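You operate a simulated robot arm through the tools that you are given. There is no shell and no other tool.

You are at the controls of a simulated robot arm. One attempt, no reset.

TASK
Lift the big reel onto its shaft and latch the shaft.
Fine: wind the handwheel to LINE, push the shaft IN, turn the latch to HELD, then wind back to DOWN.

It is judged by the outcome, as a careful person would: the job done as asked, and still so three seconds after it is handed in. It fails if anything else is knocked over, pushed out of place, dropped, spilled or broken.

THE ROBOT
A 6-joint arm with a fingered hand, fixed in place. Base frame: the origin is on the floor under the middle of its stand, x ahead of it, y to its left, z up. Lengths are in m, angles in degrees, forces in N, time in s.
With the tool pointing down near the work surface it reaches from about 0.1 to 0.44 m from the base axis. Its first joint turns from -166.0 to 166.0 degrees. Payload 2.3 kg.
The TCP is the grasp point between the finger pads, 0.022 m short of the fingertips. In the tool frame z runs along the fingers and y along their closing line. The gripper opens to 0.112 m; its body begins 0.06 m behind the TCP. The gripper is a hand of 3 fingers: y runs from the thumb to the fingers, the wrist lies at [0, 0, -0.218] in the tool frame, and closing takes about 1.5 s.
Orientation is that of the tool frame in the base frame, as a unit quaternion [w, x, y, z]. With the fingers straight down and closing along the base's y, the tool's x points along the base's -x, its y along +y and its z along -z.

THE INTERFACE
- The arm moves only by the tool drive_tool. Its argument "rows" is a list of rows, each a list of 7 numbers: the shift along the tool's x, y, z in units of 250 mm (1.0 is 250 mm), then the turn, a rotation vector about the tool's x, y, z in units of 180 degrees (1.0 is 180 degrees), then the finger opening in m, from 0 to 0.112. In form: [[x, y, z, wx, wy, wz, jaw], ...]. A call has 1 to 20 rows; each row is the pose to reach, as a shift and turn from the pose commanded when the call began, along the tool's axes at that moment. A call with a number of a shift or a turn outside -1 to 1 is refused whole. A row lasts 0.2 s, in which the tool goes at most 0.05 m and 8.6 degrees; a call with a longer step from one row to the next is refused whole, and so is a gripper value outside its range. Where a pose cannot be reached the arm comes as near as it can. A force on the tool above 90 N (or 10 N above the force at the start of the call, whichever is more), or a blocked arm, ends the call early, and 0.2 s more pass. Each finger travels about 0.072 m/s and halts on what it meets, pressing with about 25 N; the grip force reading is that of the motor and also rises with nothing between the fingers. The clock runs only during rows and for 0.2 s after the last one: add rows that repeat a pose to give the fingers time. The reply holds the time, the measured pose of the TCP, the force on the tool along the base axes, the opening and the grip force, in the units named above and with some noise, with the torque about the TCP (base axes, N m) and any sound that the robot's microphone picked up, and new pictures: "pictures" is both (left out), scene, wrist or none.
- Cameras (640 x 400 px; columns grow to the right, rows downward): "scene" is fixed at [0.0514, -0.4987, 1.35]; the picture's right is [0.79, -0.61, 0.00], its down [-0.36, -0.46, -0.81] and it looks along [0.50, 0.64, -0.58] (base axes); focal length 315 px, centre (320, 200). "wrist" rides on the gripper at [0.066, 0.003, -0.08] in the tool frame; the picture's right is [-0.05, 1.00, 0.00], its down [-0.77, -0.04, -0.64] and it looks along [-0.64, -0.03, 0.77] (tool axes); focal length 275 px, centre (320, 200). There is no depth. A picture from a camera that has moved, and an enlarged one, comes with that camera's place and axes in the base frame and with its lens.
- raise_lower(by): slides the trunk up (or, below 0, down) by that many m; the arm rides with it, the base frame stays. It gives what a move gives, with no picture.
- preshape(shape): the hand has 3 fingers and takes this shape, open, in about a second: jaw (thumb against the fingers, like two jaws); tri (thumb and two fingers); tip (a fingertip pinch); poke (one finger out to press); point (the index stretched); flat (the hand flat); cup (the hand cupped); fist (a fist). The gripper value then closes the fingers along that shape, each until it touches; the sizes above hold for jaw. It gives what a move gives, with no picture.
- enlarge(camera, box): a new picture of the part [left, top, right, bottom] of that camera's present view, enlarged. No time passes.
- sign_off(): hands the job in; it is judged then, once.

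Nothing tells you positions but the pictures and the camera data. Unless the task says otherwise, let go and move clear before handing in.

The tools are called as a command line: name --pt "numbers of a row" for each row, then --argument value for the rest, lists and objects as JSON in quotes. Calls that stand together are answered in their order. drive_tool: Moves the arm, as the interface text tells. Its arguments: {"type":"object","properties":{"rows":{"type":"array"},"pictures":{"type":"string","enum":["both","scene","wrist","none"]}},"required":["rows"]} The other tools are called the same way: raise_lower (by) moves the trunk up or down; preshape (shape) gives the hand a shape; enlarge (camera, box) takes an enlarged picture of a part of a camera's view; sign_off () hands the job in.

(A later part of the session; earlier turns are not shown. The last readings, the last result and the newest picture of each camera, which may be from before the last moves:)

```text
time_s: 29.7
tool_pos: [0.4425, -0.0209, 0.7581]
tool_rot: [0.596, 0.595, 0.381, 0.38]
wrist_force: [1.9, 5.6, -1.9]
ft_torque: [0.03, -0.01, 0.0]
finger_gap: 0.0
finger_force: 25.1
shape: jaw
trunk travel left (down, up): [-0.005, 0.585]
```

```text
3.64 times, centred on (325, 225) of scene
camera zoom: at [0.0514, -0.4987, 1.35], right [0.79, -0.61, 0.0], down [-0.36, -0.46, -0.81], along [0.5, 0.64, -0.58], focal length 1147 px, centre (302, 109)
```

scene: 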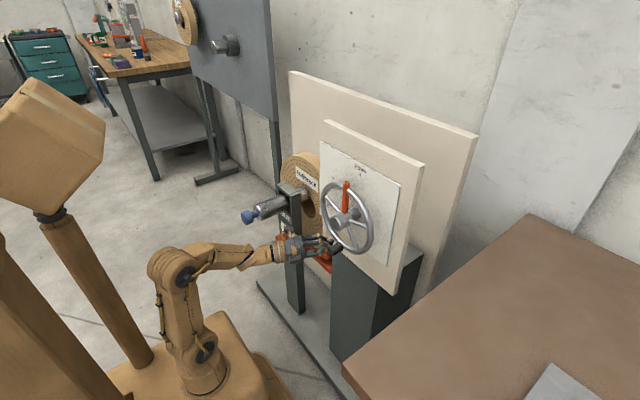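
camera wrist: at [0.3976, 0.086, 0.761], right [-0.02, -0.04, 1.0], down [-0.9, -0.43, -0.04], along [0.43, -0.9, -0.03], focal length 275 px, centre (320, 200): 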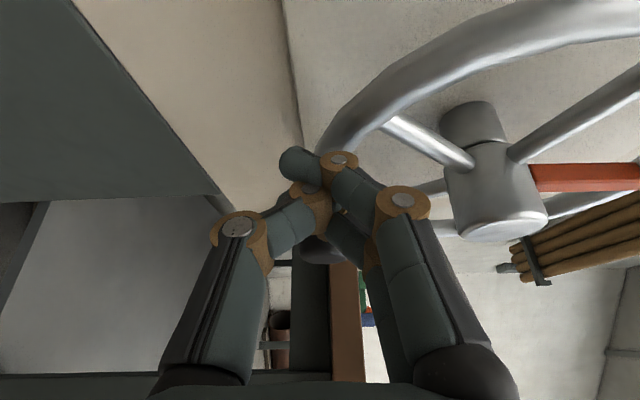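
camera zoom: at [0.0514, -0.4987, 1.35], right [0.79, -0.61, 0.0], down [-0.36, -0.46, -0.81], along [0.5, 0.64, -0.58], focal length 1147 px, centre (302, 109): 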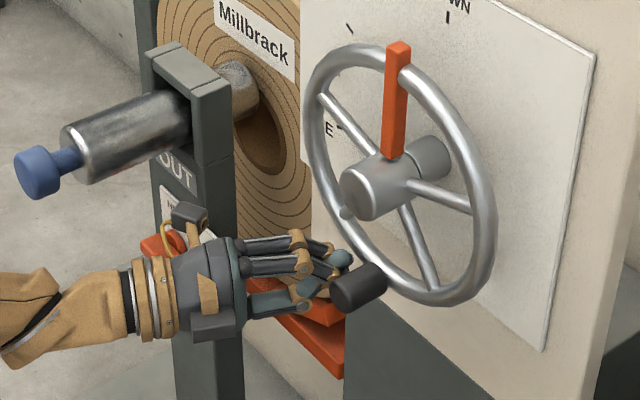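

The wheel came back to DOWN with only about 6 N. I'll keep pushing past DOWN to learn whether it really turns this way or stops here.

drive_tool --pt "-0.0109 0 0.0051 0 0 0 0.0" --pt "-0.0218 0 0.0101 0 0 0 0.0" --pt "-0.0326 0 0.0152 0 0 0 0.0" --pt "-0.0435 0 0.0203 0 0 0 0.0" --pictures "scene"

enlarge --camera "scene" --box '[260, 170, 390, 280]'

```text
time_s: 30.7
tool_pos: [0.4441, -0.0235, 0.7608]
tool_rot: [0.599, 0.588, 0.388, 0.381]
wrist_force: [1.6, 69.4, 4.8]
ft_torque: [-0.11, -0.02, -0.28]
finger_gap: 0.0
finger_force: 25.0
shape: jaw
trunk travel left (down, up): [-0.005, 0.585]
```

scene: 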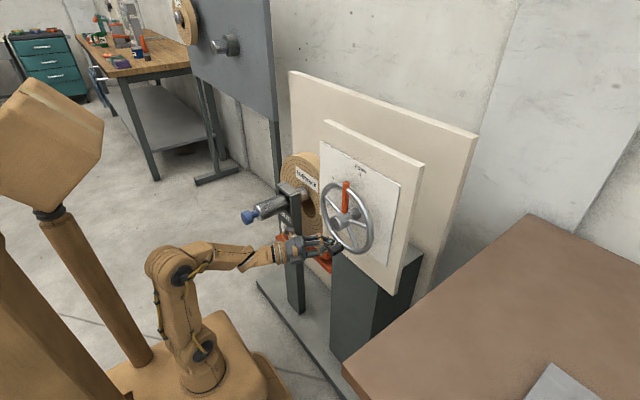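

```text
3.64 times, centred on (325, 225) of scene
camera zoom: at [0.0514, -0.4987, 1.35], right [0.79, -0.61, 0.0], down [-0.36, -0.46, -0.81], along [0.5, 0.64, -0.58], focal length 1147 px, centre (302, 109)
```

zoom: 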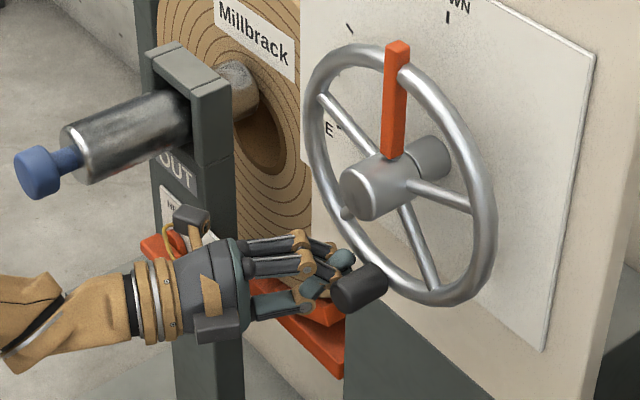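

At 69 N the pointer didn't move at all, so DOWN is a hard stop in this direction. The other direction moved with only about 6 N, so the wheel must be wound clockwise, about 250° round to LINE. I'll back off left, open to 0.07, and slide the fingers above and below the knob.

drive_tool --pt "0.0405 0.002 -0.0154 0 0 0 0.0" --pt "0.081 0.003 -0.0307 0 0 0 0.0" --pt "0.1214 0.005 -0.0461 0 0 0 0.0" --pt "0.162 0.006 -0.0614 0 0 0 0.0" --pt "0.2024 0.008 -0.0768 0 0 0 0.0" --pt "0.2024 0.008 -0.0768 0 0 0 0.03" --pt "0.2024 0.008 -0.0768 0 0 0 0.07" --pt "0.2024 0.008 -0.0768 0 0 0 0.07" --pt "0.2024 0.008 -0.0768 0 0 0 0.07"

enlarge --camera "scene" --box '[260, 170, 390, 280]'

```text
time_s: 32.7
tool_pos: [0.4446, 0.0208, 0.7585]
tool_rot: [0.597, 0.595, 0.381, 0.381]
wrist_force: [-5.1, 3.3, -7.0]
ft_torque: [-0.06, 0.01, 0.03]
finger_gap: 0.0621
finger_force: 0.1
shape: jaw
trunk travel left (down, up): [-0.005, 0.585]
camera wrist: at [0.401, 0.1137, 0.7612], right [-0.02, -0.04, 1.0], down [-0.9, -0.43, -0.03], along [0.43, -0.9, -0.03], focal length 275 px, centre (320, 200)
```

scene: 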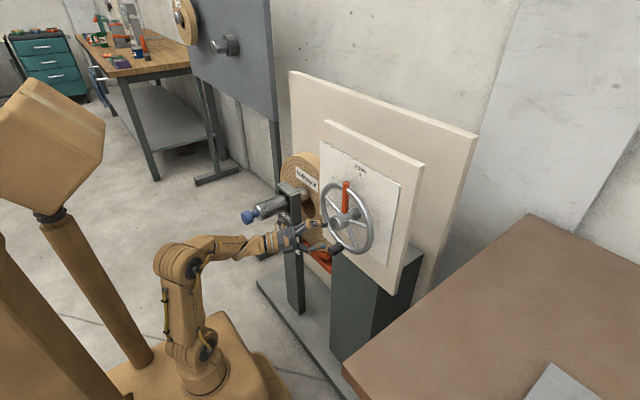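
wrist: 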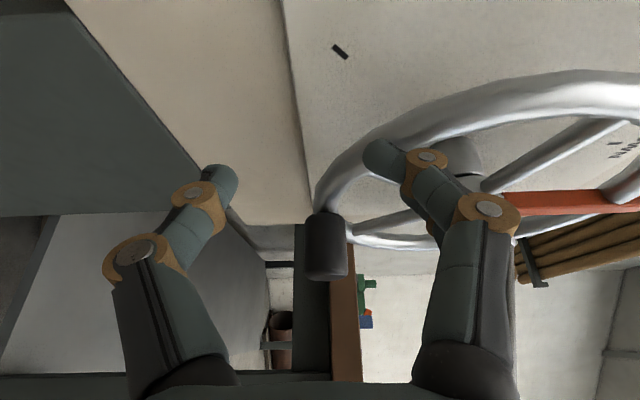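

```text
3.64 times, centred on (325, 225) of scene
camera zoom: at [0.0514, -0.4987, 1.35], right [0.79, -0.61, 0.0], down [-0.36, -0.46, -0.81], along [0.5, 0.64, -0.58], focal length 1147 px, centre (302, 109)
```

zoom: 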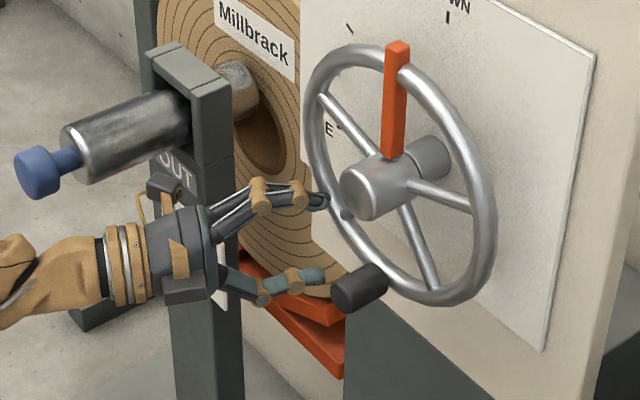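

The upper fingertip is just grazing the rim, so I'll draw back about 8 mm. Then I'll slide right so the knob sits between the thumb (below) and the fingers (above).

drive_tool --pt "-0.007 0 -0.015 0 0 0 0.07" --pt "-0.0135 0 -0.029 0 0 0 0.07" --pt "-0.0492 0 -0.0123 0 0 0 0.07" --pt "-0.085 0 0.0043 0 0 0 0.07" --pt "-0.1207 0 0.021 0 0 0 0.07" --pt "-0.1564 0 0.0378 0 0 0 0.07" --pt "-0.1921 0 0.0545 0 0 0 0.07" --pt "-0.2279 0 0.0711 0 0 0 0.07" --pt "-0.2636 0 0.0878 0 0 0 0.07" --pt "-0.2636 0 0.0878 0 0 0 0.07"

enlarge --camera "scene" --box '[260, 170, 390, 280]'

```text
time_s: 34.9
tool_pos: [0.4387, -0.0499, 0.7617]
tool_rot: [0.596, 0.596, 0.381, 0.381]
wrist_force: [-0.4, -0.8, 0.0]
ft_torque: [-0.01, 0.01, 0.01]
finger_gap: 0.0695
finger_force: 0.0
shape: jaw
trunk travel left (down, up): [-0.005, 0.585]
camera wrist: at [0.394, 0.0438, 0.7627], right [-0.02, -0.04, 1.0], down [-0.9, -0.43, -0.04], along [0.43, -0.9, -0.03], focal length 275 px, centre (320, 200)
```

scene: 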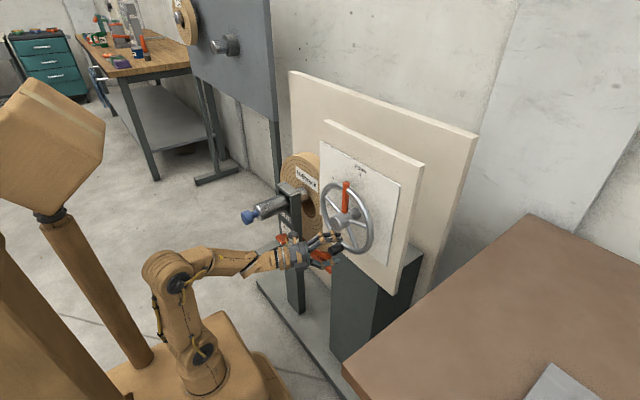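
wrist: 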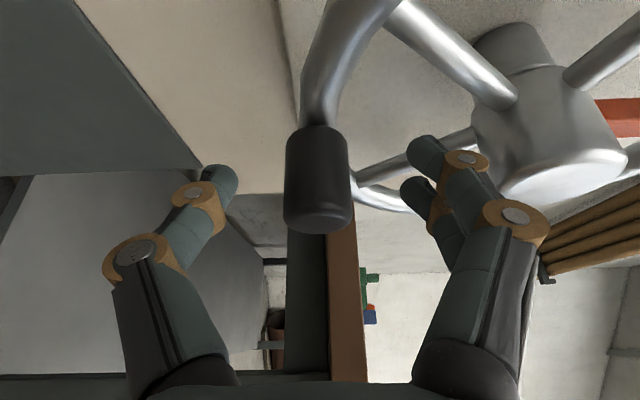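

```text
3.64 times, centred on (325, 225) of scene
camera zoom: at [0.0514, -0.4987, 1.35], right [0.79, -0.61, 0.0], down [-0.36, -0.46, -0.81], along [0.5, 0.64, -0.58], focal length 1147 px, centre (302, 109)
```

zoom: 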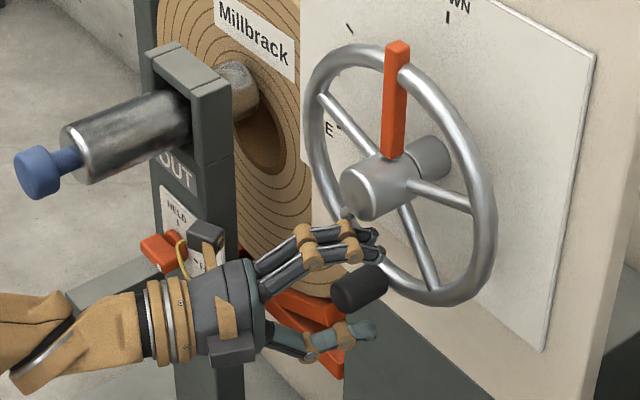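

The knob is now centred between the thumb and fingers at the grasp point. I'll close on it.

drive_tool --pt "0 0 0 0 0 0 0.05" --pt "0 0 0 0 0 0 0.035" --pt "0 0 0 0 0 0 0.02" --pt "0 0 0 0 0 0 0.01" --pt "0 0 0 0 0 0 0.005" --pt "0 0 0 0 0 0 0.005"

enlarge --camera "scene" --box '[260, 170, 390, 280]'

```text
time_s: 36.3
tool_pos: [0.4401, -0.0488, 0.7612]
tool_rot: [0.596, 0.596, 0.381, 0.38]
wrist_force: [1.4, -5.2, -0.8]
ft_torque: [-0.07, 0.0, 0.01]
finger_gap: 0.0136
finger_force: 25.2
shape: jaw
trunk travel left (down, up): [-0.005, 0.585]
camera wrist: at [0.3944, 0.0432, 0.7626], right [-0.02, -0.04, 1.0], down [-0.9, -0.43, -0.04], along [0.43, -0.9, -0.03], focal length 275 px, centre (320, 200)
```

scene: 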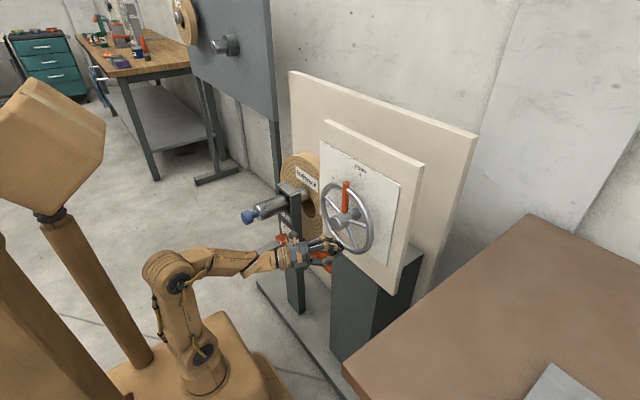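
wrist: 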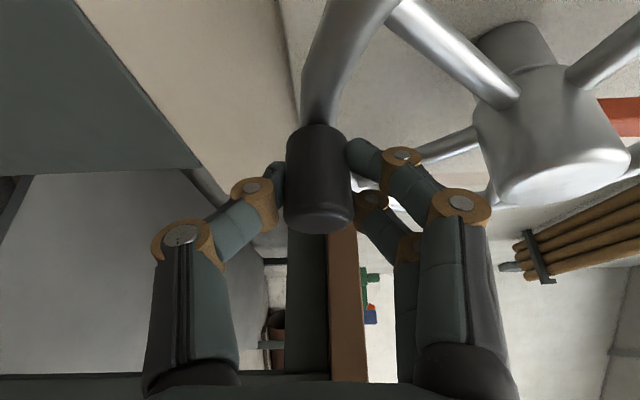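

```text
3.64 times, centred on (325, 225) of scene
camera zoom: at [0.0514, -0.4987, 1.35], right [0.79, -0.61, 0.0], down [-0.36, -0.46, -0.81], along [0.5, 0.64, -0.58], focal length 1147 px, centre (302, 109)
```

zoom: 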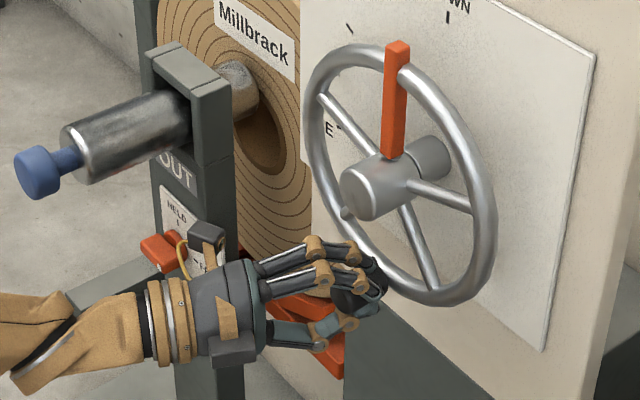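

The grip is solid with very little side load. I'll wind clockwise about the hub, 36° first, and check that the pointer follows.

drive_tool --pt "0.0341 0.002 -0.0159 0 0 0 0.005" --pt "0.0678 0.0079 -0.0316 0 0 0 0.005" --pt "0.1008 0.0176 -0.047 0 0 0 0.005" --pt "0.1327 0.0311 -0.0619 0 0 0 0.005" --pt "0.1631 0.0482 -0.0761 0 0 0 0.005" --pt "0.1917 0.0688 -0.0894 0 0 0 0.005"

enlarge --camera "scene" --box '[260, 170, 390, 280]'

```text
time_s: 37.7
tool_pos: [0.4393, 0.0009, 0.7786]
tool_rot: [0.595, 0.597, 0.381, 0.38]
wrist_force: [4.5, -19.6, -0.6]
ft_torque: [0.32, -0.09, -0.22]
finger_gap: 0.0104
finger_force: 24.8
shape: jaw
trunk travel left (down, up): [-0.005, 0.585]
camera wrist: at [0.394, 0.0946, 0.7805], right [-0.02, -0.05, 1.0], down [-0.9, -0.43, -0.04], along [0.43, -0.9, -0.03], focal length 275 px, centre (320, 200)
```

scene: 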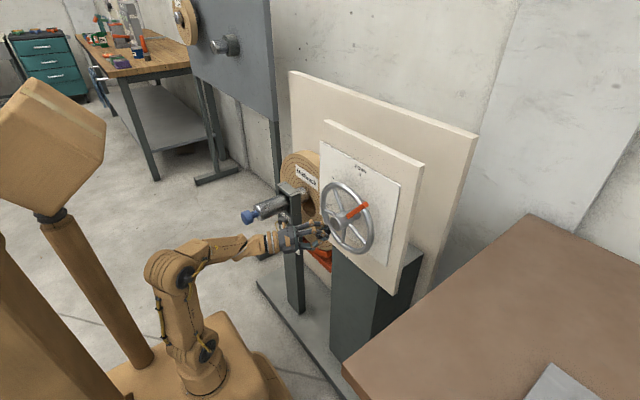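
wrist: 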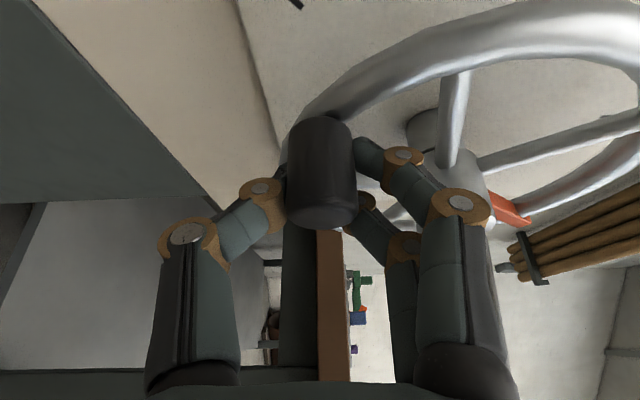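

```text
3.64 times, centred on (325, 225) of scene
camera zoom: at [0.0514, -0.4987, 1.35], right [0.79, -0.61, 0.0], down [-0.36, -0.46, -0.81], along [0.5, 0.64, -0.58], focal length 1147 px, centre (302, 109)
```

zoom: 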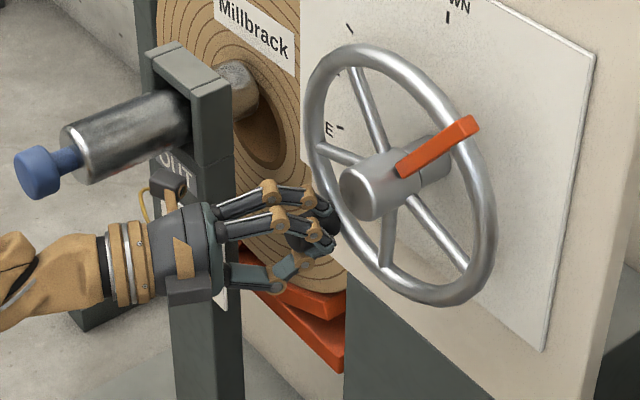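

That works: the pointer follows clockwise and the reel is rising, with about 20 N of resistance. I'll continue in small steps, watching the grip.

drive_tool --pt "0.0265 0.0237 -0.0124 0 0 0 0.005" --pt "0.0507 0.0504 -0.0236 0 0 0 0.005" --pt "0.0722 0.0796 -0.0336 0 0 0 0.005" --pt "0.0907 0.1112 -0.0423 0 0 0 0.005"

enlarge --camera "scene" --box '[260, 170, 390, 280]'

```text
time_s: 38.7
tool_pos: [0.4403, 0.0258, 0.8062]
tool_rot: [0.595, 0.598, 0.379, 0.38]
wrist_force: [3.4, -29.5, -4.3]
ft_torque: [0.27, -0.09, -0.15]
finger_gap: 0.0096
finger_force: 24.8
shape: jaw
trunk travel left (down, up): [-0.005, 0.585]
camera wrist: at [0.3943, 0.1187, 0.809], right [-0.02, -0.05, 1.0], down [-0.9, -0.43, -0.04], along [0.43, -0.9, -0.03], focal length 275 px, centre (320, 200)
```

scene: 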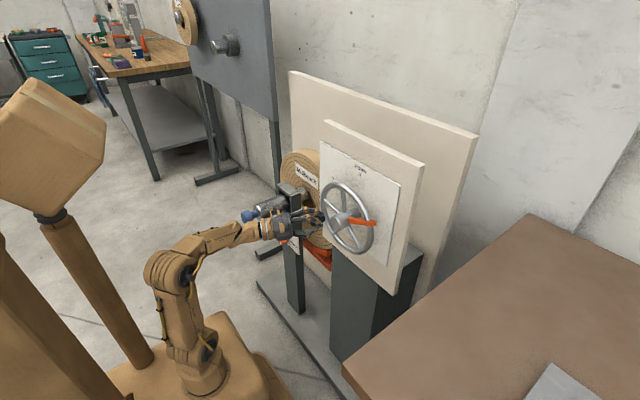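
wrist: 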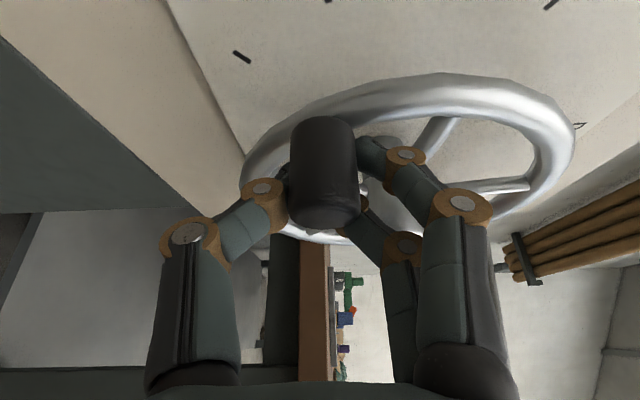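

```text
3.64 times, centred on (325, 225) of scene
camera zoom: at [0.0514, -0.4987, 1.35], right [0.79, -0.61, 0.0], down [-0.36, -0.46, -0.81], along [0.5, 0.64, -0.58], focal length 1147 px, centre (302, 109)
```

zoom: 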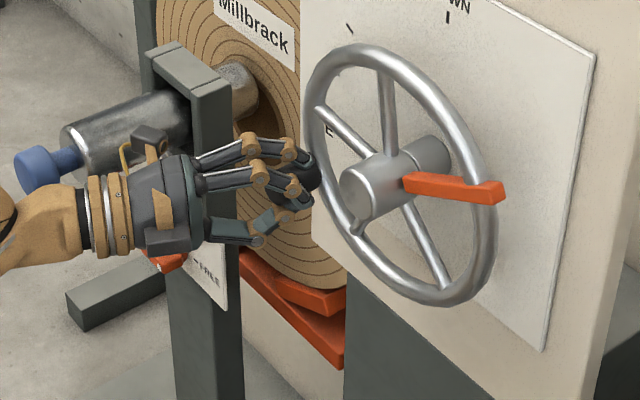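

It's still following (pointer at about 60°), but my circle was about 3 mm off-centre. I've refitted the centre to (−0.052, 0.851) with R 0.09. Continuing to 90° on the corrected arc.

drive_tool --pt "0.0036 0.0384 -0.0017 0 0 0 0.005" --pt "0.0159 0.0736 -0.0074 0 0 0 0.005" --pt "0.0246 0.11 -0.0115 0 0 0 0.005" --pt "0.0301 0.1472 -0.014 0 0 0 0.005" --pt "0.0319 0.1848 -0.0149 0 0 0 0.005"

enlarge --camera "scene" --box '[260, 160, 390, 270]'

```text
time_s: 39.9
tool_pos: [0.4401, 0.0335, 0.8504]
tool_rot: [0.594, 0.597, 0.381, 0.381]
wrist_force: [1.6, -24.8, -16.1]
ft_torque: [0.23, 0.09, -0.31]
finger_gap: 0.0094
finger_force: 25.0
shape: jaw
trunk travel left (down, up): [-0.005, 0.585]
camera wrist: at [0.3949, 0.1271, 0.854], right [-0.02, -0.05, 1.0], down [-0.9, -0.43, -0.04], along [0.43, -0.9, -0.03], focal length 275 px, centre (320, 200)
```

scene: 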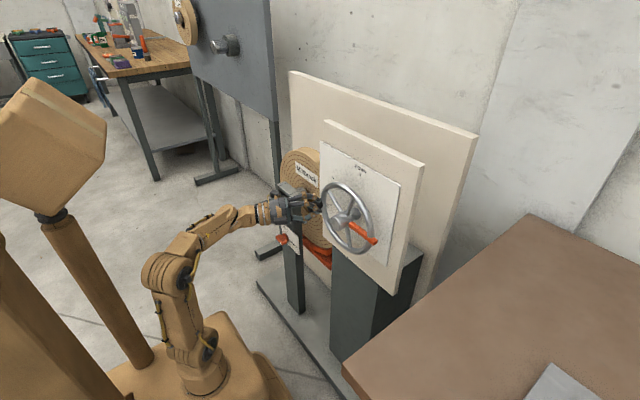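
wrist: 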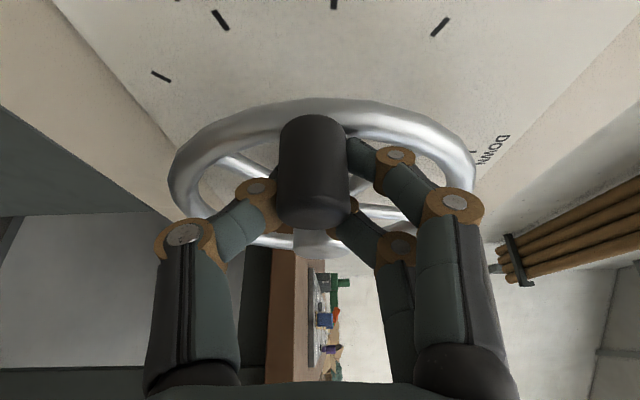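

```text
3.64 times, centred on (325, 215) of scene
camera zoom: at [0.0514, -0.4987, 1.35], right [0.79, -0.61, 0.0], down [-0.36, -0.46, -0.81], along [0.5, 0.64, -0.58], focal length 1147 px, centre (302, 146)
```

zoom: 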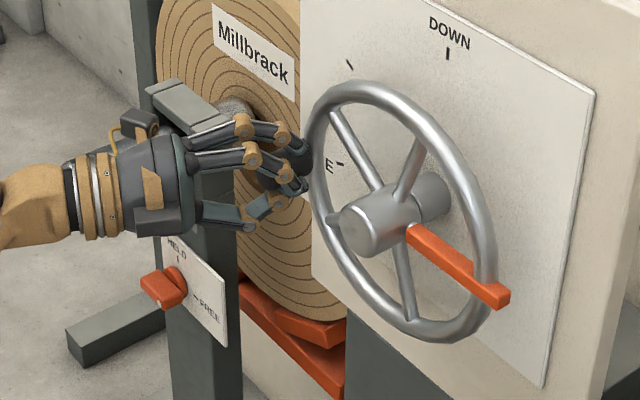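

The pointer is at about 90° and the grip is holding. I'll trim the radius slightly to ease the inward load and continue to about 138°.

drive_tool --pt "-0.013 0.0364 0.0061 0 0 0 0.005" --pt "-0.0181 0.0724 0.0085 0 0 0 0.005" --pt "-0.0268 0.1076 0.0125 0 0 0 0.005" --pt "-0.0384 0.1416 0.0179 0 0 0 0.005" --pt "-0.0536 0.174 0.025 0 0 0 0.005" --pt "-0.0714 0.2044 0.0333 0 0 0 0.005" --pt "-0.0924 0.2328 0.0431 0 0 0 0.005" --pt "-0.1156 0.2584 0.0539 0 0 0 0.005"

enlarge --camera "scene" --box '[260, 160, 390, 270]'

```text
time_s: 41.7
tool_pos: [0.4388, 0.0042, 0.92]
tool_rot: [0.597, 0.596, 0.379, 0.382]
wrist_force: [-0.3, -8.9, -5.7]
ft_torque: [-0.31, -0.06, 0.06]
finger_gap: 0.0069
finger_force: 25.2
shape: jaw
trunk travel left (down, up): [-0.005, 0.585]
camera wrist: at [0.3933, 0.0971, 0.9206], right [-0.02, -0.04, 1.0], down [-0.9, -0.43, -0.04], along [0.43, -0.9, -0.03], focal length 275 px, centre (320, 200)
```

scene: 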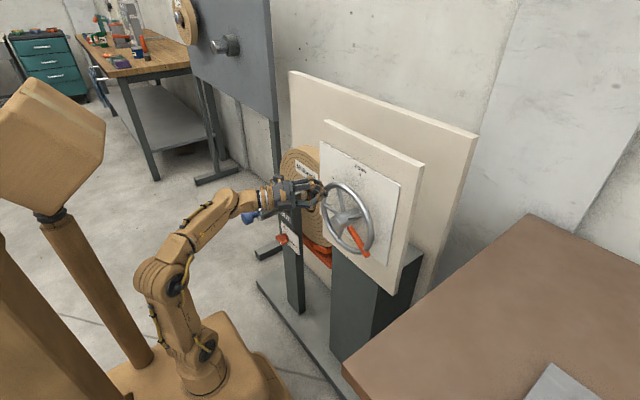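
wrist: 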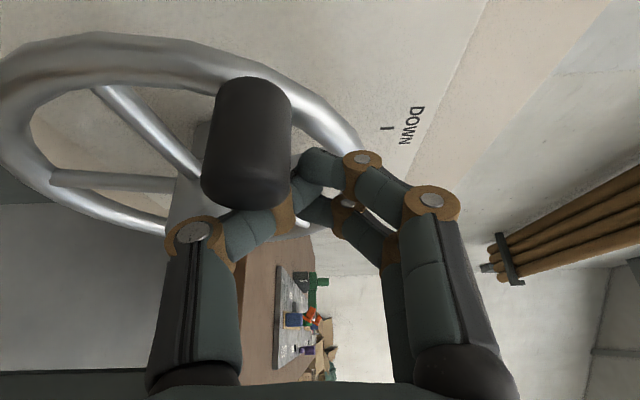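

```text
3.64 times, centred on (325, 215) of scene
camera zoom: at [0.0514, -0.4987, 1.35], right [0.79, -0.61, 0.0], down [-0.36, -0.46, -0.81], along [0.5, 0.64, -0.58], focal length 1147 px, centre (302, 146)
```

zoom: 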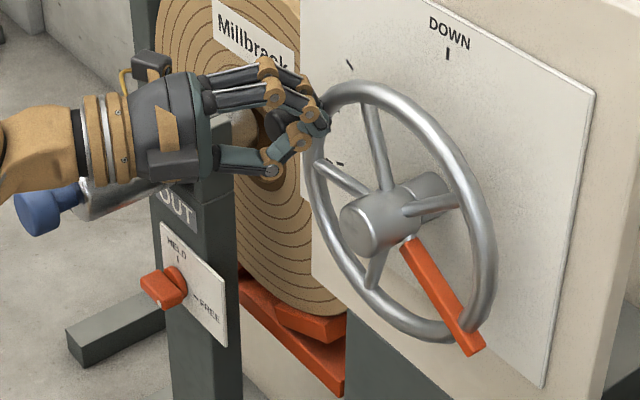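

The knob slipped out sideways at about 118°, but the wheel stays where it was. Since only about 20 N is needed, I'll push the knob the rest of the way with the closed bundle. I'll back straight out, move around below-left of the knob, and re-enter there.

drive_tool --pt "-0.021 0.004 -0.045 0 0 0 0.0" --pt "-0.042 0.008 -0.09 0 0 0 0.0" --pt "-0.0634 0.012 -0.136 0 0 0 0.0" --pt "-0.0845 0.016 -0.1812 0 0 0 0.0" --pt "-0.0428 -0.034 -0.2006 0 0 0 0.0" --pt "-0.0011 -0.084 -0.22 0 0 0 0.0" --pt "0.0406 -0.134 -0.2395 0 0 0 0.0" --pt "0.0822 -0.184 -0.2589 0 0 0 0.0" --pt "0.0822 -0.184 -0.2589 0 0 0 0.0"

enlarge --camera "scene" --box '[260, 160, 390, 270]'

```text
time_s: 43.7
tool_pos: [0.3884, 0.0526, 0.8691]
tool_rot: [0.597, 0.595, 0.38, 0.381]
wrist_force: [0.8, -0.2, 0.4]
ft_torque: [-0.02, -0.01, -0.01]
finger_gap: 0.0061
finger_force: 25.1
shape: jaw
trunk travel left (down, up): [-0.005, 0.585]
camera wrist: at [0.3439, 0.1457, 0.8711], right [-0.02, -0.04, 1.0], down [-0.9, -0.43, -0.04], along [0.43, -0.9, -0.03], focal length 275 px, centre (320, 200)
```

scene: 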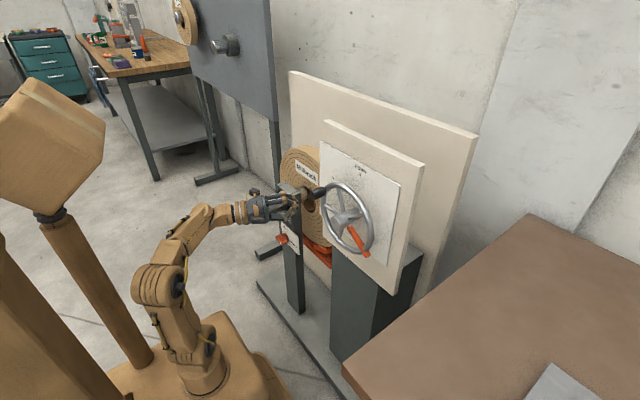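
wrist: 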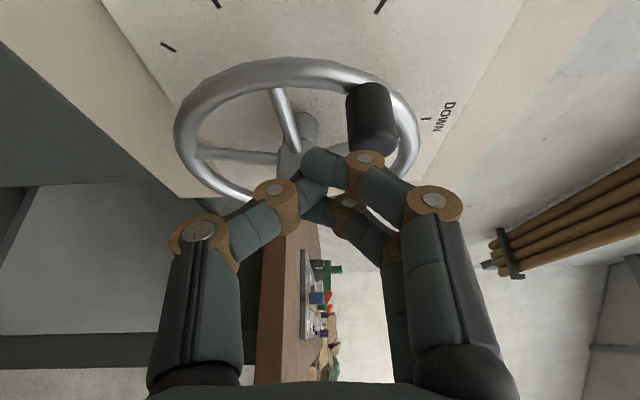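

```text
3.64 times, centred on (325, 215) of scene
camera zoom: at [0.0514, -0.4987, 1.35], right [0.79, -0.61, 0.0], down [-0.36, -0.46, -0.81], along [0.5, 0.64, -0.58], focal length 1147 px, centre (302, 146)
```

zoom: 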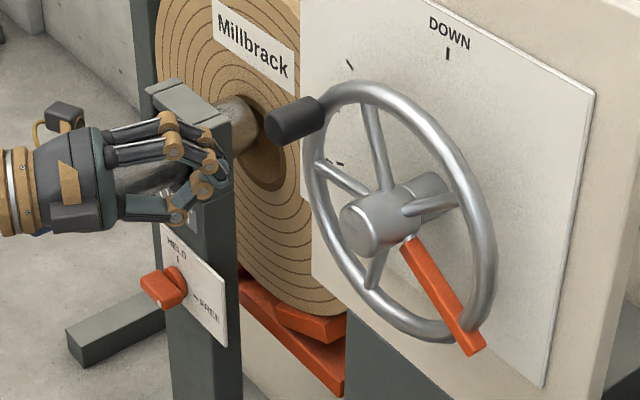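

The wheel is at about 117°. I'll drop the bundle to just below-left of the knob and move it in to knob depth.

drive_tool --pt "-0.0073 -0.048 0.0034 0 0 0 0.0" --pt "-0.0145 -0.096 0.0068 0 0 0 0.0" --pt "0.0075 -0.096 0.054 0 0 0 0.0" --pt "0.0295 -0.096 0.101 0 0 0 0.0" --pt "0.0515 -0.096 0.148 0 0 0 0.0" --pt "0.0734 -0.096 0.1952 0 0 0 0.0" --pt "0.0734 -0.096 0.1952 0 0 0 0.0"

enlarge --camera "scene" --box '[260, 160, 390, 270]'

```text
time_s: 45.3
tool_pos: [0.4402, 0.0477, 0.8454]
tool_rot: [0.596, 0.596, 0.38, 0.38]
wrist_force: [-0.8, 0.3, 0.1]
ft_torque: [0.02, 0.02, -0.02]
finger_gap: 0.006
finger_force: 24.7
shape: jaw
trunk travel left (down, up): [-0.005, 0.585]
camera wrist: at [0.3958, 0.1416, 0.8483], right [-0.02, -0.04, 1.0], down [-0.9, -0.43, -0.04], along [0.43, -0.9, -0.03], focal length 275 px, centre (320, 200)
```

scene: 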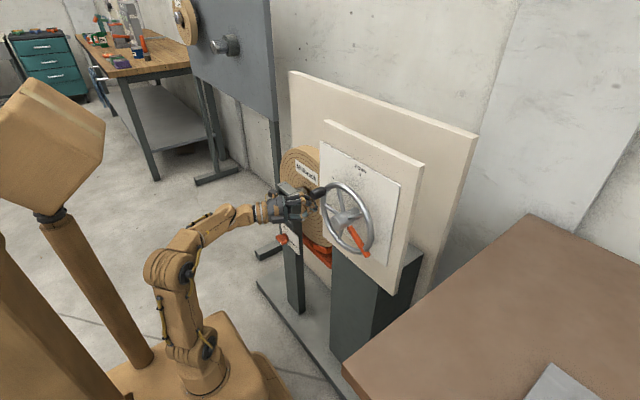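
wrist: 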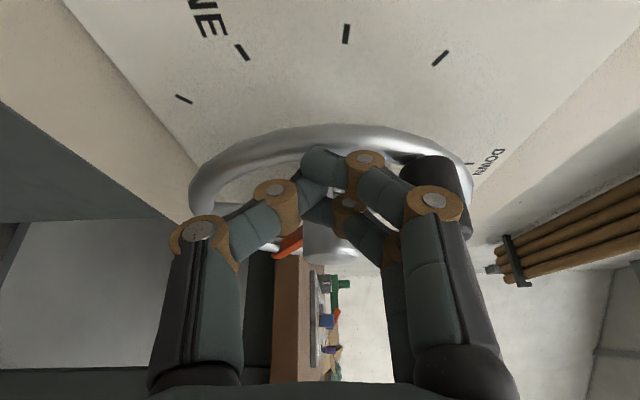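

```text
3.64 times, centred on (325, 215) of scene
camera zoom: at [0.0514, -0.4987, 1.35], right [0.79, -0.61, 0.0], down [-0.36, -0.46, -0.81], along [0.5, 0.64, -0.58], focal length 1147 px, centre (302, 146)
```

zoom: 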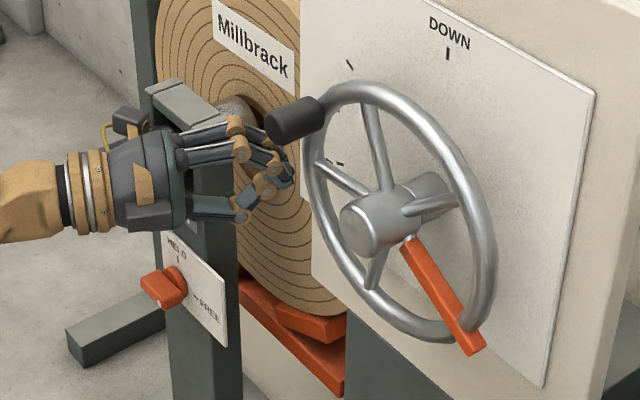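

The bundle sits below-left of the knob. I'll push it up and around the arc, first to about 138°.

drive_tool --pt "-0.0064 0.0276 0.003 0 0 0 0.0" --pt "-0.0127 0.0552 0.0059 0 0 0 0.0" --pt "-0.0149 0.0752 0.0069 0 0 0 0.0" --pt "-0.0217 0.1152 0.0101 0 0 0 0.0" --pt "-0.0326 0.154 0.0152 0 0 0 0.0" --pt "-0.0475 0.1912 0.0221 0 0 0 0.0"

enlarge --camera "scene" --box '[260, 160, 390, 270]'

```text
time_s: 46.7
tool_pos: [0.4417, 0.0349, 0.8931]
tool_rot: [0.597, 0.595, 0.381, 0.381]
wrist_force: [0.7, 10.0, -8.5]
ft_torque: [0.01, -0.09, -0.11]
finger_gap: 0.0044
finger_force: 24.6
shape: jaw
trunk travel left (down, up): [-0.005, 0.585]
camera wrist: at [0.3965, 0.1292, 0.8956], right [-0.02, -0.04, 1.0], down [-0.9, -0.43, -0.03], along [0.43, -0.9, -0.03], focal length 275 px, centre (320, 200)
```

scene: 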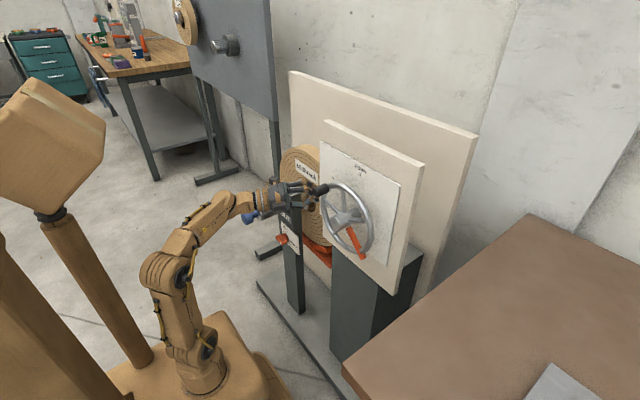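
wrist: 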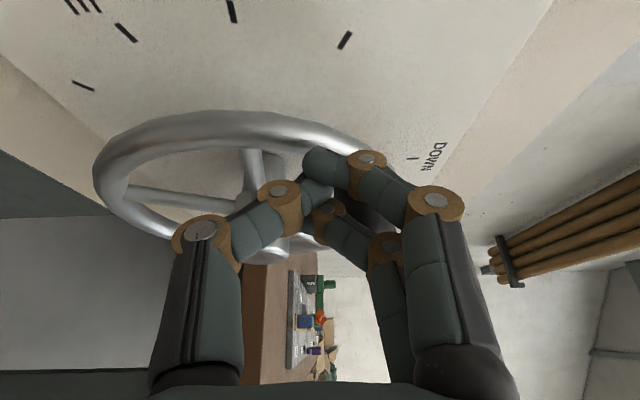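

```text
3.64 times, centred on (325, 215) of scene
camera zoom: at [0.0514, -0.4987, 1.35], right [0.79, -0.61, 0.0], down [-0.36, -0.46, -0.81], along [0.5, 0.64, -0.58], focal length 1147 px, centre (302, 146)
```

zoom: 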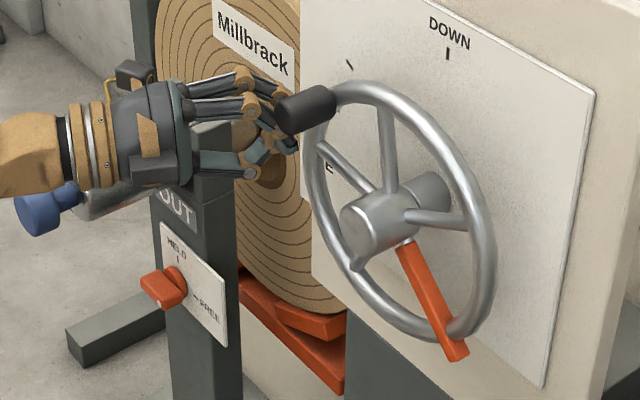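

Pushing works, with about 13 N tangential, and the pointer is advancing. I'll continue over the top to about 180°.

drive_tool --pt "-0.0178 0.0352 0.0083 0 0 0 0.0" --pt "-0.0388 0.0684 0.0181 0 0 0 0.0" --pt "-0.0631 0.0992 0.0294 0 0 0 0.0" --pt "-0.0902 0.1268 0.0421 0 0 0 0.0" --pt "-0.1196 0.1508 0.0558 0 0 0 0.0" --pt "-0.1511 0.1716 0.0705 0 0 0 0.0" --pt "-0.1845 0.1888 0.086 0 0 0 0.0"

enlarge --camera "scene" --box '[260, 160, 390, 270]'

```text
time_s: 48.3
tool_pos: [0.4405, -0.0148, 0.9422]
tool_rot: [0.597, 0.595, 0.381, 0.38]
wrist_force: [0.5, 10.2, -5.9]
ft_torque: [0.12, 0.01, 0.0]
finger_gap: 0.0048
finger_force: 25.1
shape: jaw
trunk travel left (down, up): [-0.005, 0.585]
camera wrist: at [0.3956, 0.0781, 0.943], right [-0.02, -0.04, 1.0], down [-0.9, -0.43, -0.03], along [0.43, -0.9, -0.03], focal length 275 px, centre (320, 200)
```

scene: 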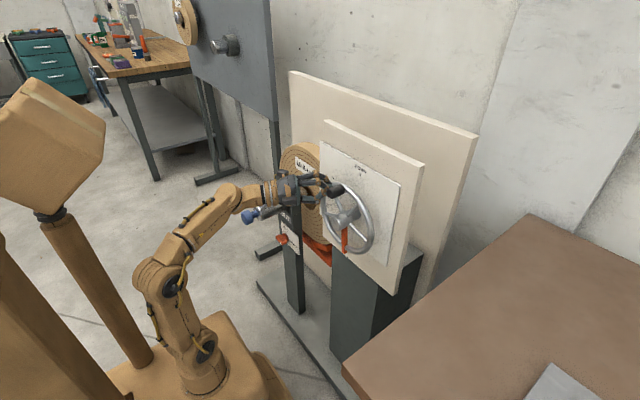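
wrist: 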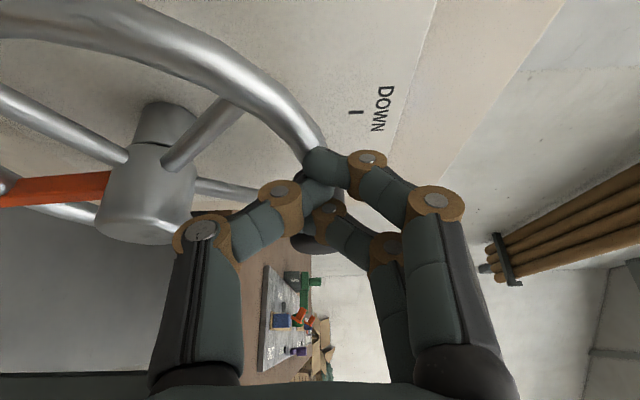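

```text
3.64 times, centred on (325, 215) of scene
camera zoom: at [0.0514, -0.4987, 1.35], right [0.79, -0.61, 0.0], down [-0.36, -0.46, -0.81], along [0.5, 0.64, -0.58], focal length 1147 px, centre (302, 146)
```

zoom: 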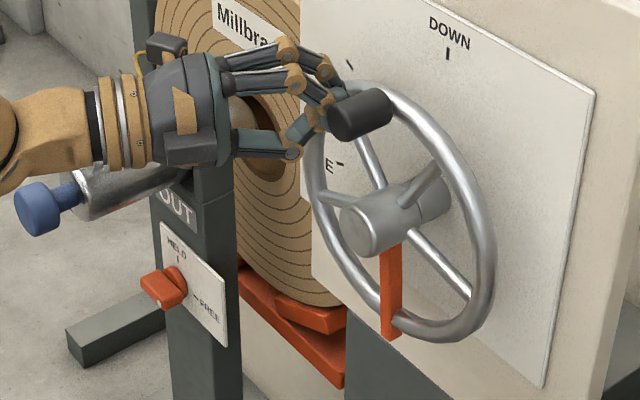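

The pointer is now nearly straight down. I'll keep pushing right over the top, to about 222°.

drive_tool --pt "-0.0348 0.0132 0.0162 0 0 0 0.0" --pt "-0.0707 0.022 0.033 0 0 0 0.0" --pt "-0.1073 0.0268 0.05 0 0 0 0.0" --pt "-0.1439 0.0272 0.0671 0 0 0 0.0" --pt "-0.1805 0.0236 0.0842 0 0 0 0.0" --pt "-0.2167 0.016 0.1011 0 0 0 0.0" --pt "-0.2515 0.004 0.1173 0 0 0 0.0"

enlarge --camera "scene" --box '[260, 160, 390, 270]'

```text
time_s: 49.9
tool_pos: [0.4387, -0.0871, 0.9441]
tool_rot: [0.598, 0.596, 0.38, 0.379]
wrist_force: [-0.4, 1.0, 1.1]
ft_torque: [0.01, 0.0, -0.02]
finger_gap: 0.0048
finger_force: 25.1
shape: jaw
trunk travel left (down, up): [-0.005, 0.585]
camera wrist: at [0.3943, 0.0053, 0.9452], right [-0.02, -0.04, 1.0], down [-0.9, -0.43, -0.04], along [0.43, -0.9, -0.03], focal length 275 px, centre (320, 200)
```

scene: 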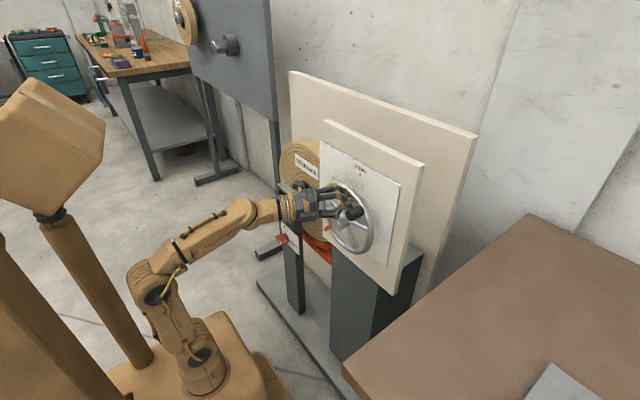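
wrist: 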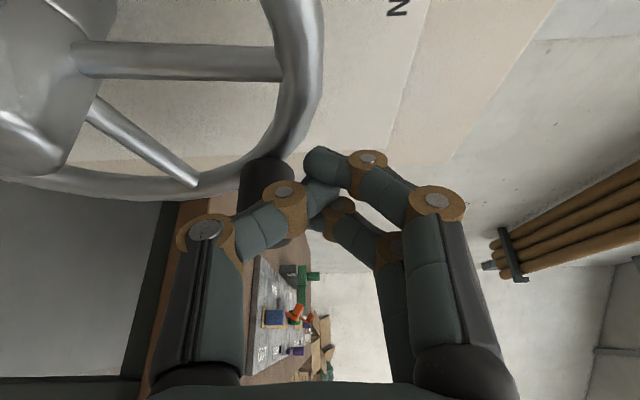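

```text
3.64 times, centred on (325, 215) of scene
camera zoom: at [0.0514, -0.4987, 1.35], right [0.79, -0.61, 0.0], down [-0.36, -0.46, -0.81], along [0.5, 0.64, -0.58], focal length 1147 px, centre (302, 146)
```

zoom: 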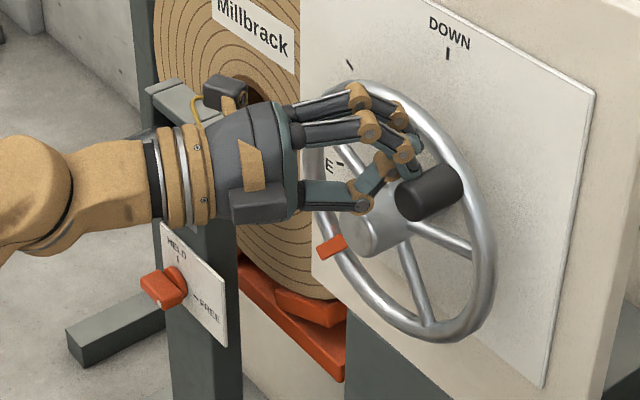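

By my measurement the pointer is at about 139° on the dial and LINE is at 110°, so about 29° remains. I'll push on in smaller steps to about 240° first.

drive_tool --pt "-0.017 -0.008 0.008 0 0 0 0.0" --pt "-0.0341 -0.016 0.0159 0 0 0 0.0" --pt "-0.05 -0.026 0.0234 0 0 0 0.0" --pt "-0.066 -0.036 0.0308 0 0 0 0.0" --pt "-0.081 -0.0476 0.0378 0 0 0 0.0" --pt "-0.096 -0.0592 0.0448 0 0 0 0.0"

enlarge --camera "scene" --box '[270, 160, 390, 260]'

```text
time_s: 51.3
tool_pos: [0.4404, -0.1082, 0.9271]
tool_rot: [0.596, 0.595, 0.382, 0.38]
wrist_force: [-4.2, 17.8, 4.6]
ft_torque: [0.38, 0.1, -0.2]
finger_gap: 0.0045
finger_force: 25.0
shape: jaw
trunk travel left (down, up): [-0.005, 0.585]
camera wrist: at [0.3948, -0.0154, 0.9296], right [-0.02, -0.04, 1.0], down [-0.9, -0.43, -0.04], along [0.43, -0.9, -0.03], focal length 275 px, centre (320, 200)
```

scene: 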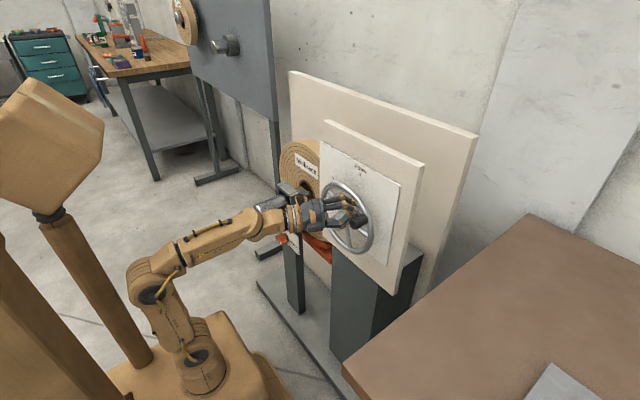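
wrist: 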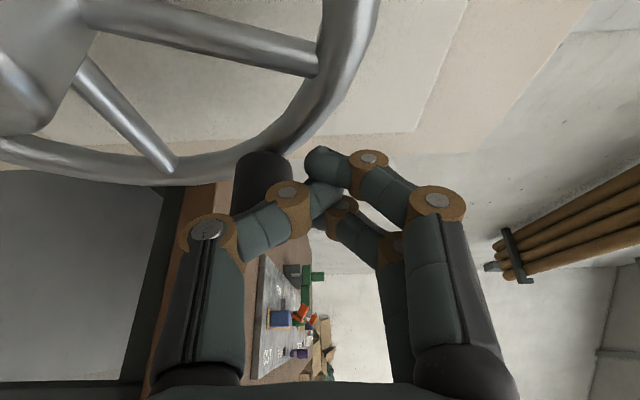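

```text
4.00 times, centred on (330, 210) of scene
camera zoom: at [0.0514, -0.4987, 1.35], right [0.79, -0.61, 0.0], down [-0.36, -0.46, -0.81], along [0.5, 0.64, -0.58], focal length 1261 px, centre (280, 160)
```

zoom: 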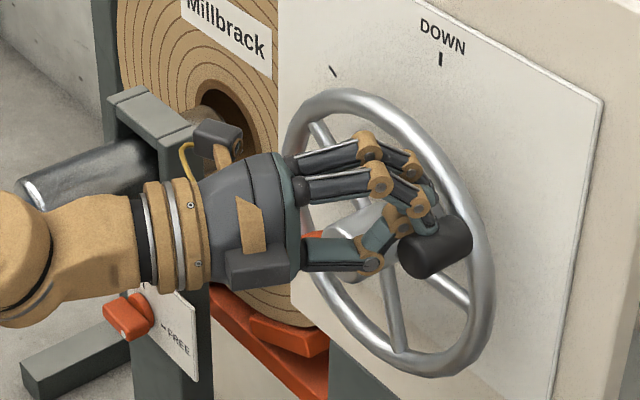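

The knob is at about 235° by measurement. I'll nudge it on in finer steps.

drive_tool --pt "-0.0072 -0.014 0.0034 0 0 0 0.0" --pt "-0.0145 -0.028 0.0068 0 0 0 0.0" --pt "-0.025 -0.04 0.0118 0 0 0 0.0" --pt "-0.0359 -0.0512 0.0167 0 0 0 0.0"

enlarge --camera "scene" --box '[270, 160, 390, 260]'

```text
time_s: 52.3
tool_pos: [0.4386, -0.1175, 0.9162]
tool_rot: [0.598, 0.593, 0.381, 0.381]
wrist_force: [-5.2, 24.8, 3.7]
ft_torque: [0.62, 0.15, -0.28]
finger_gap: 0.0046
finger_force: 25.3
shape: jaw
trunk travel left (down, up): [-0.005, 0.585]
camera wrist: at [0.3948, -0.0247, 0.9168], right [-0.02, -0.04, 1.0], down [-0.9, -0.43, -0.03], along [0.43, -0.9, -0.02], focal length 275 px, centre (320, 200)
```

scene: 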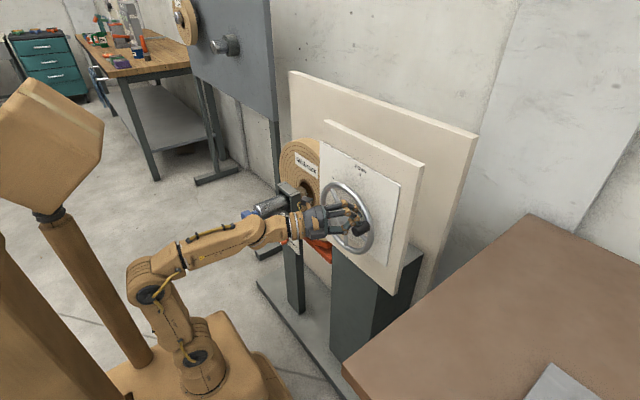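
wrist: 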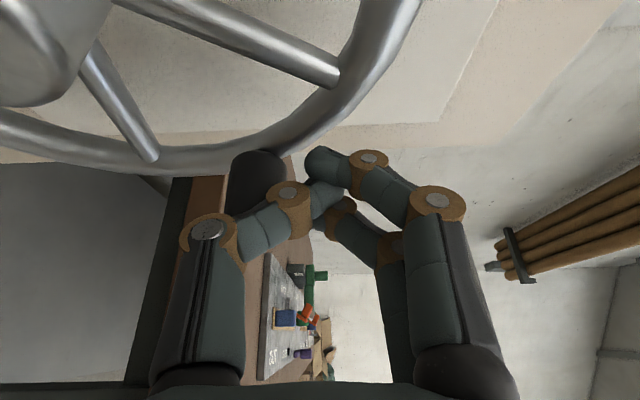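

```text
4.00 times, centred on (330, 210) of scene
camera zoom: at [0.0514, -0.4987, 1.35], right [0.79, -0.61, 0.0], down [-0.36, -0.46, -0.81], along [0.5, 0.64, -0.58], focal length 1261 px, centre (280, 160)
```

zoom: 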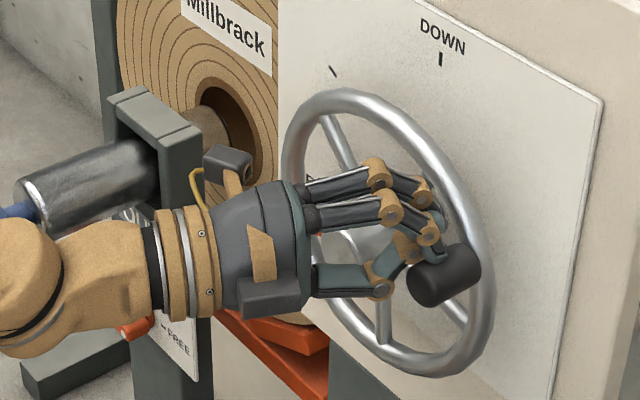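

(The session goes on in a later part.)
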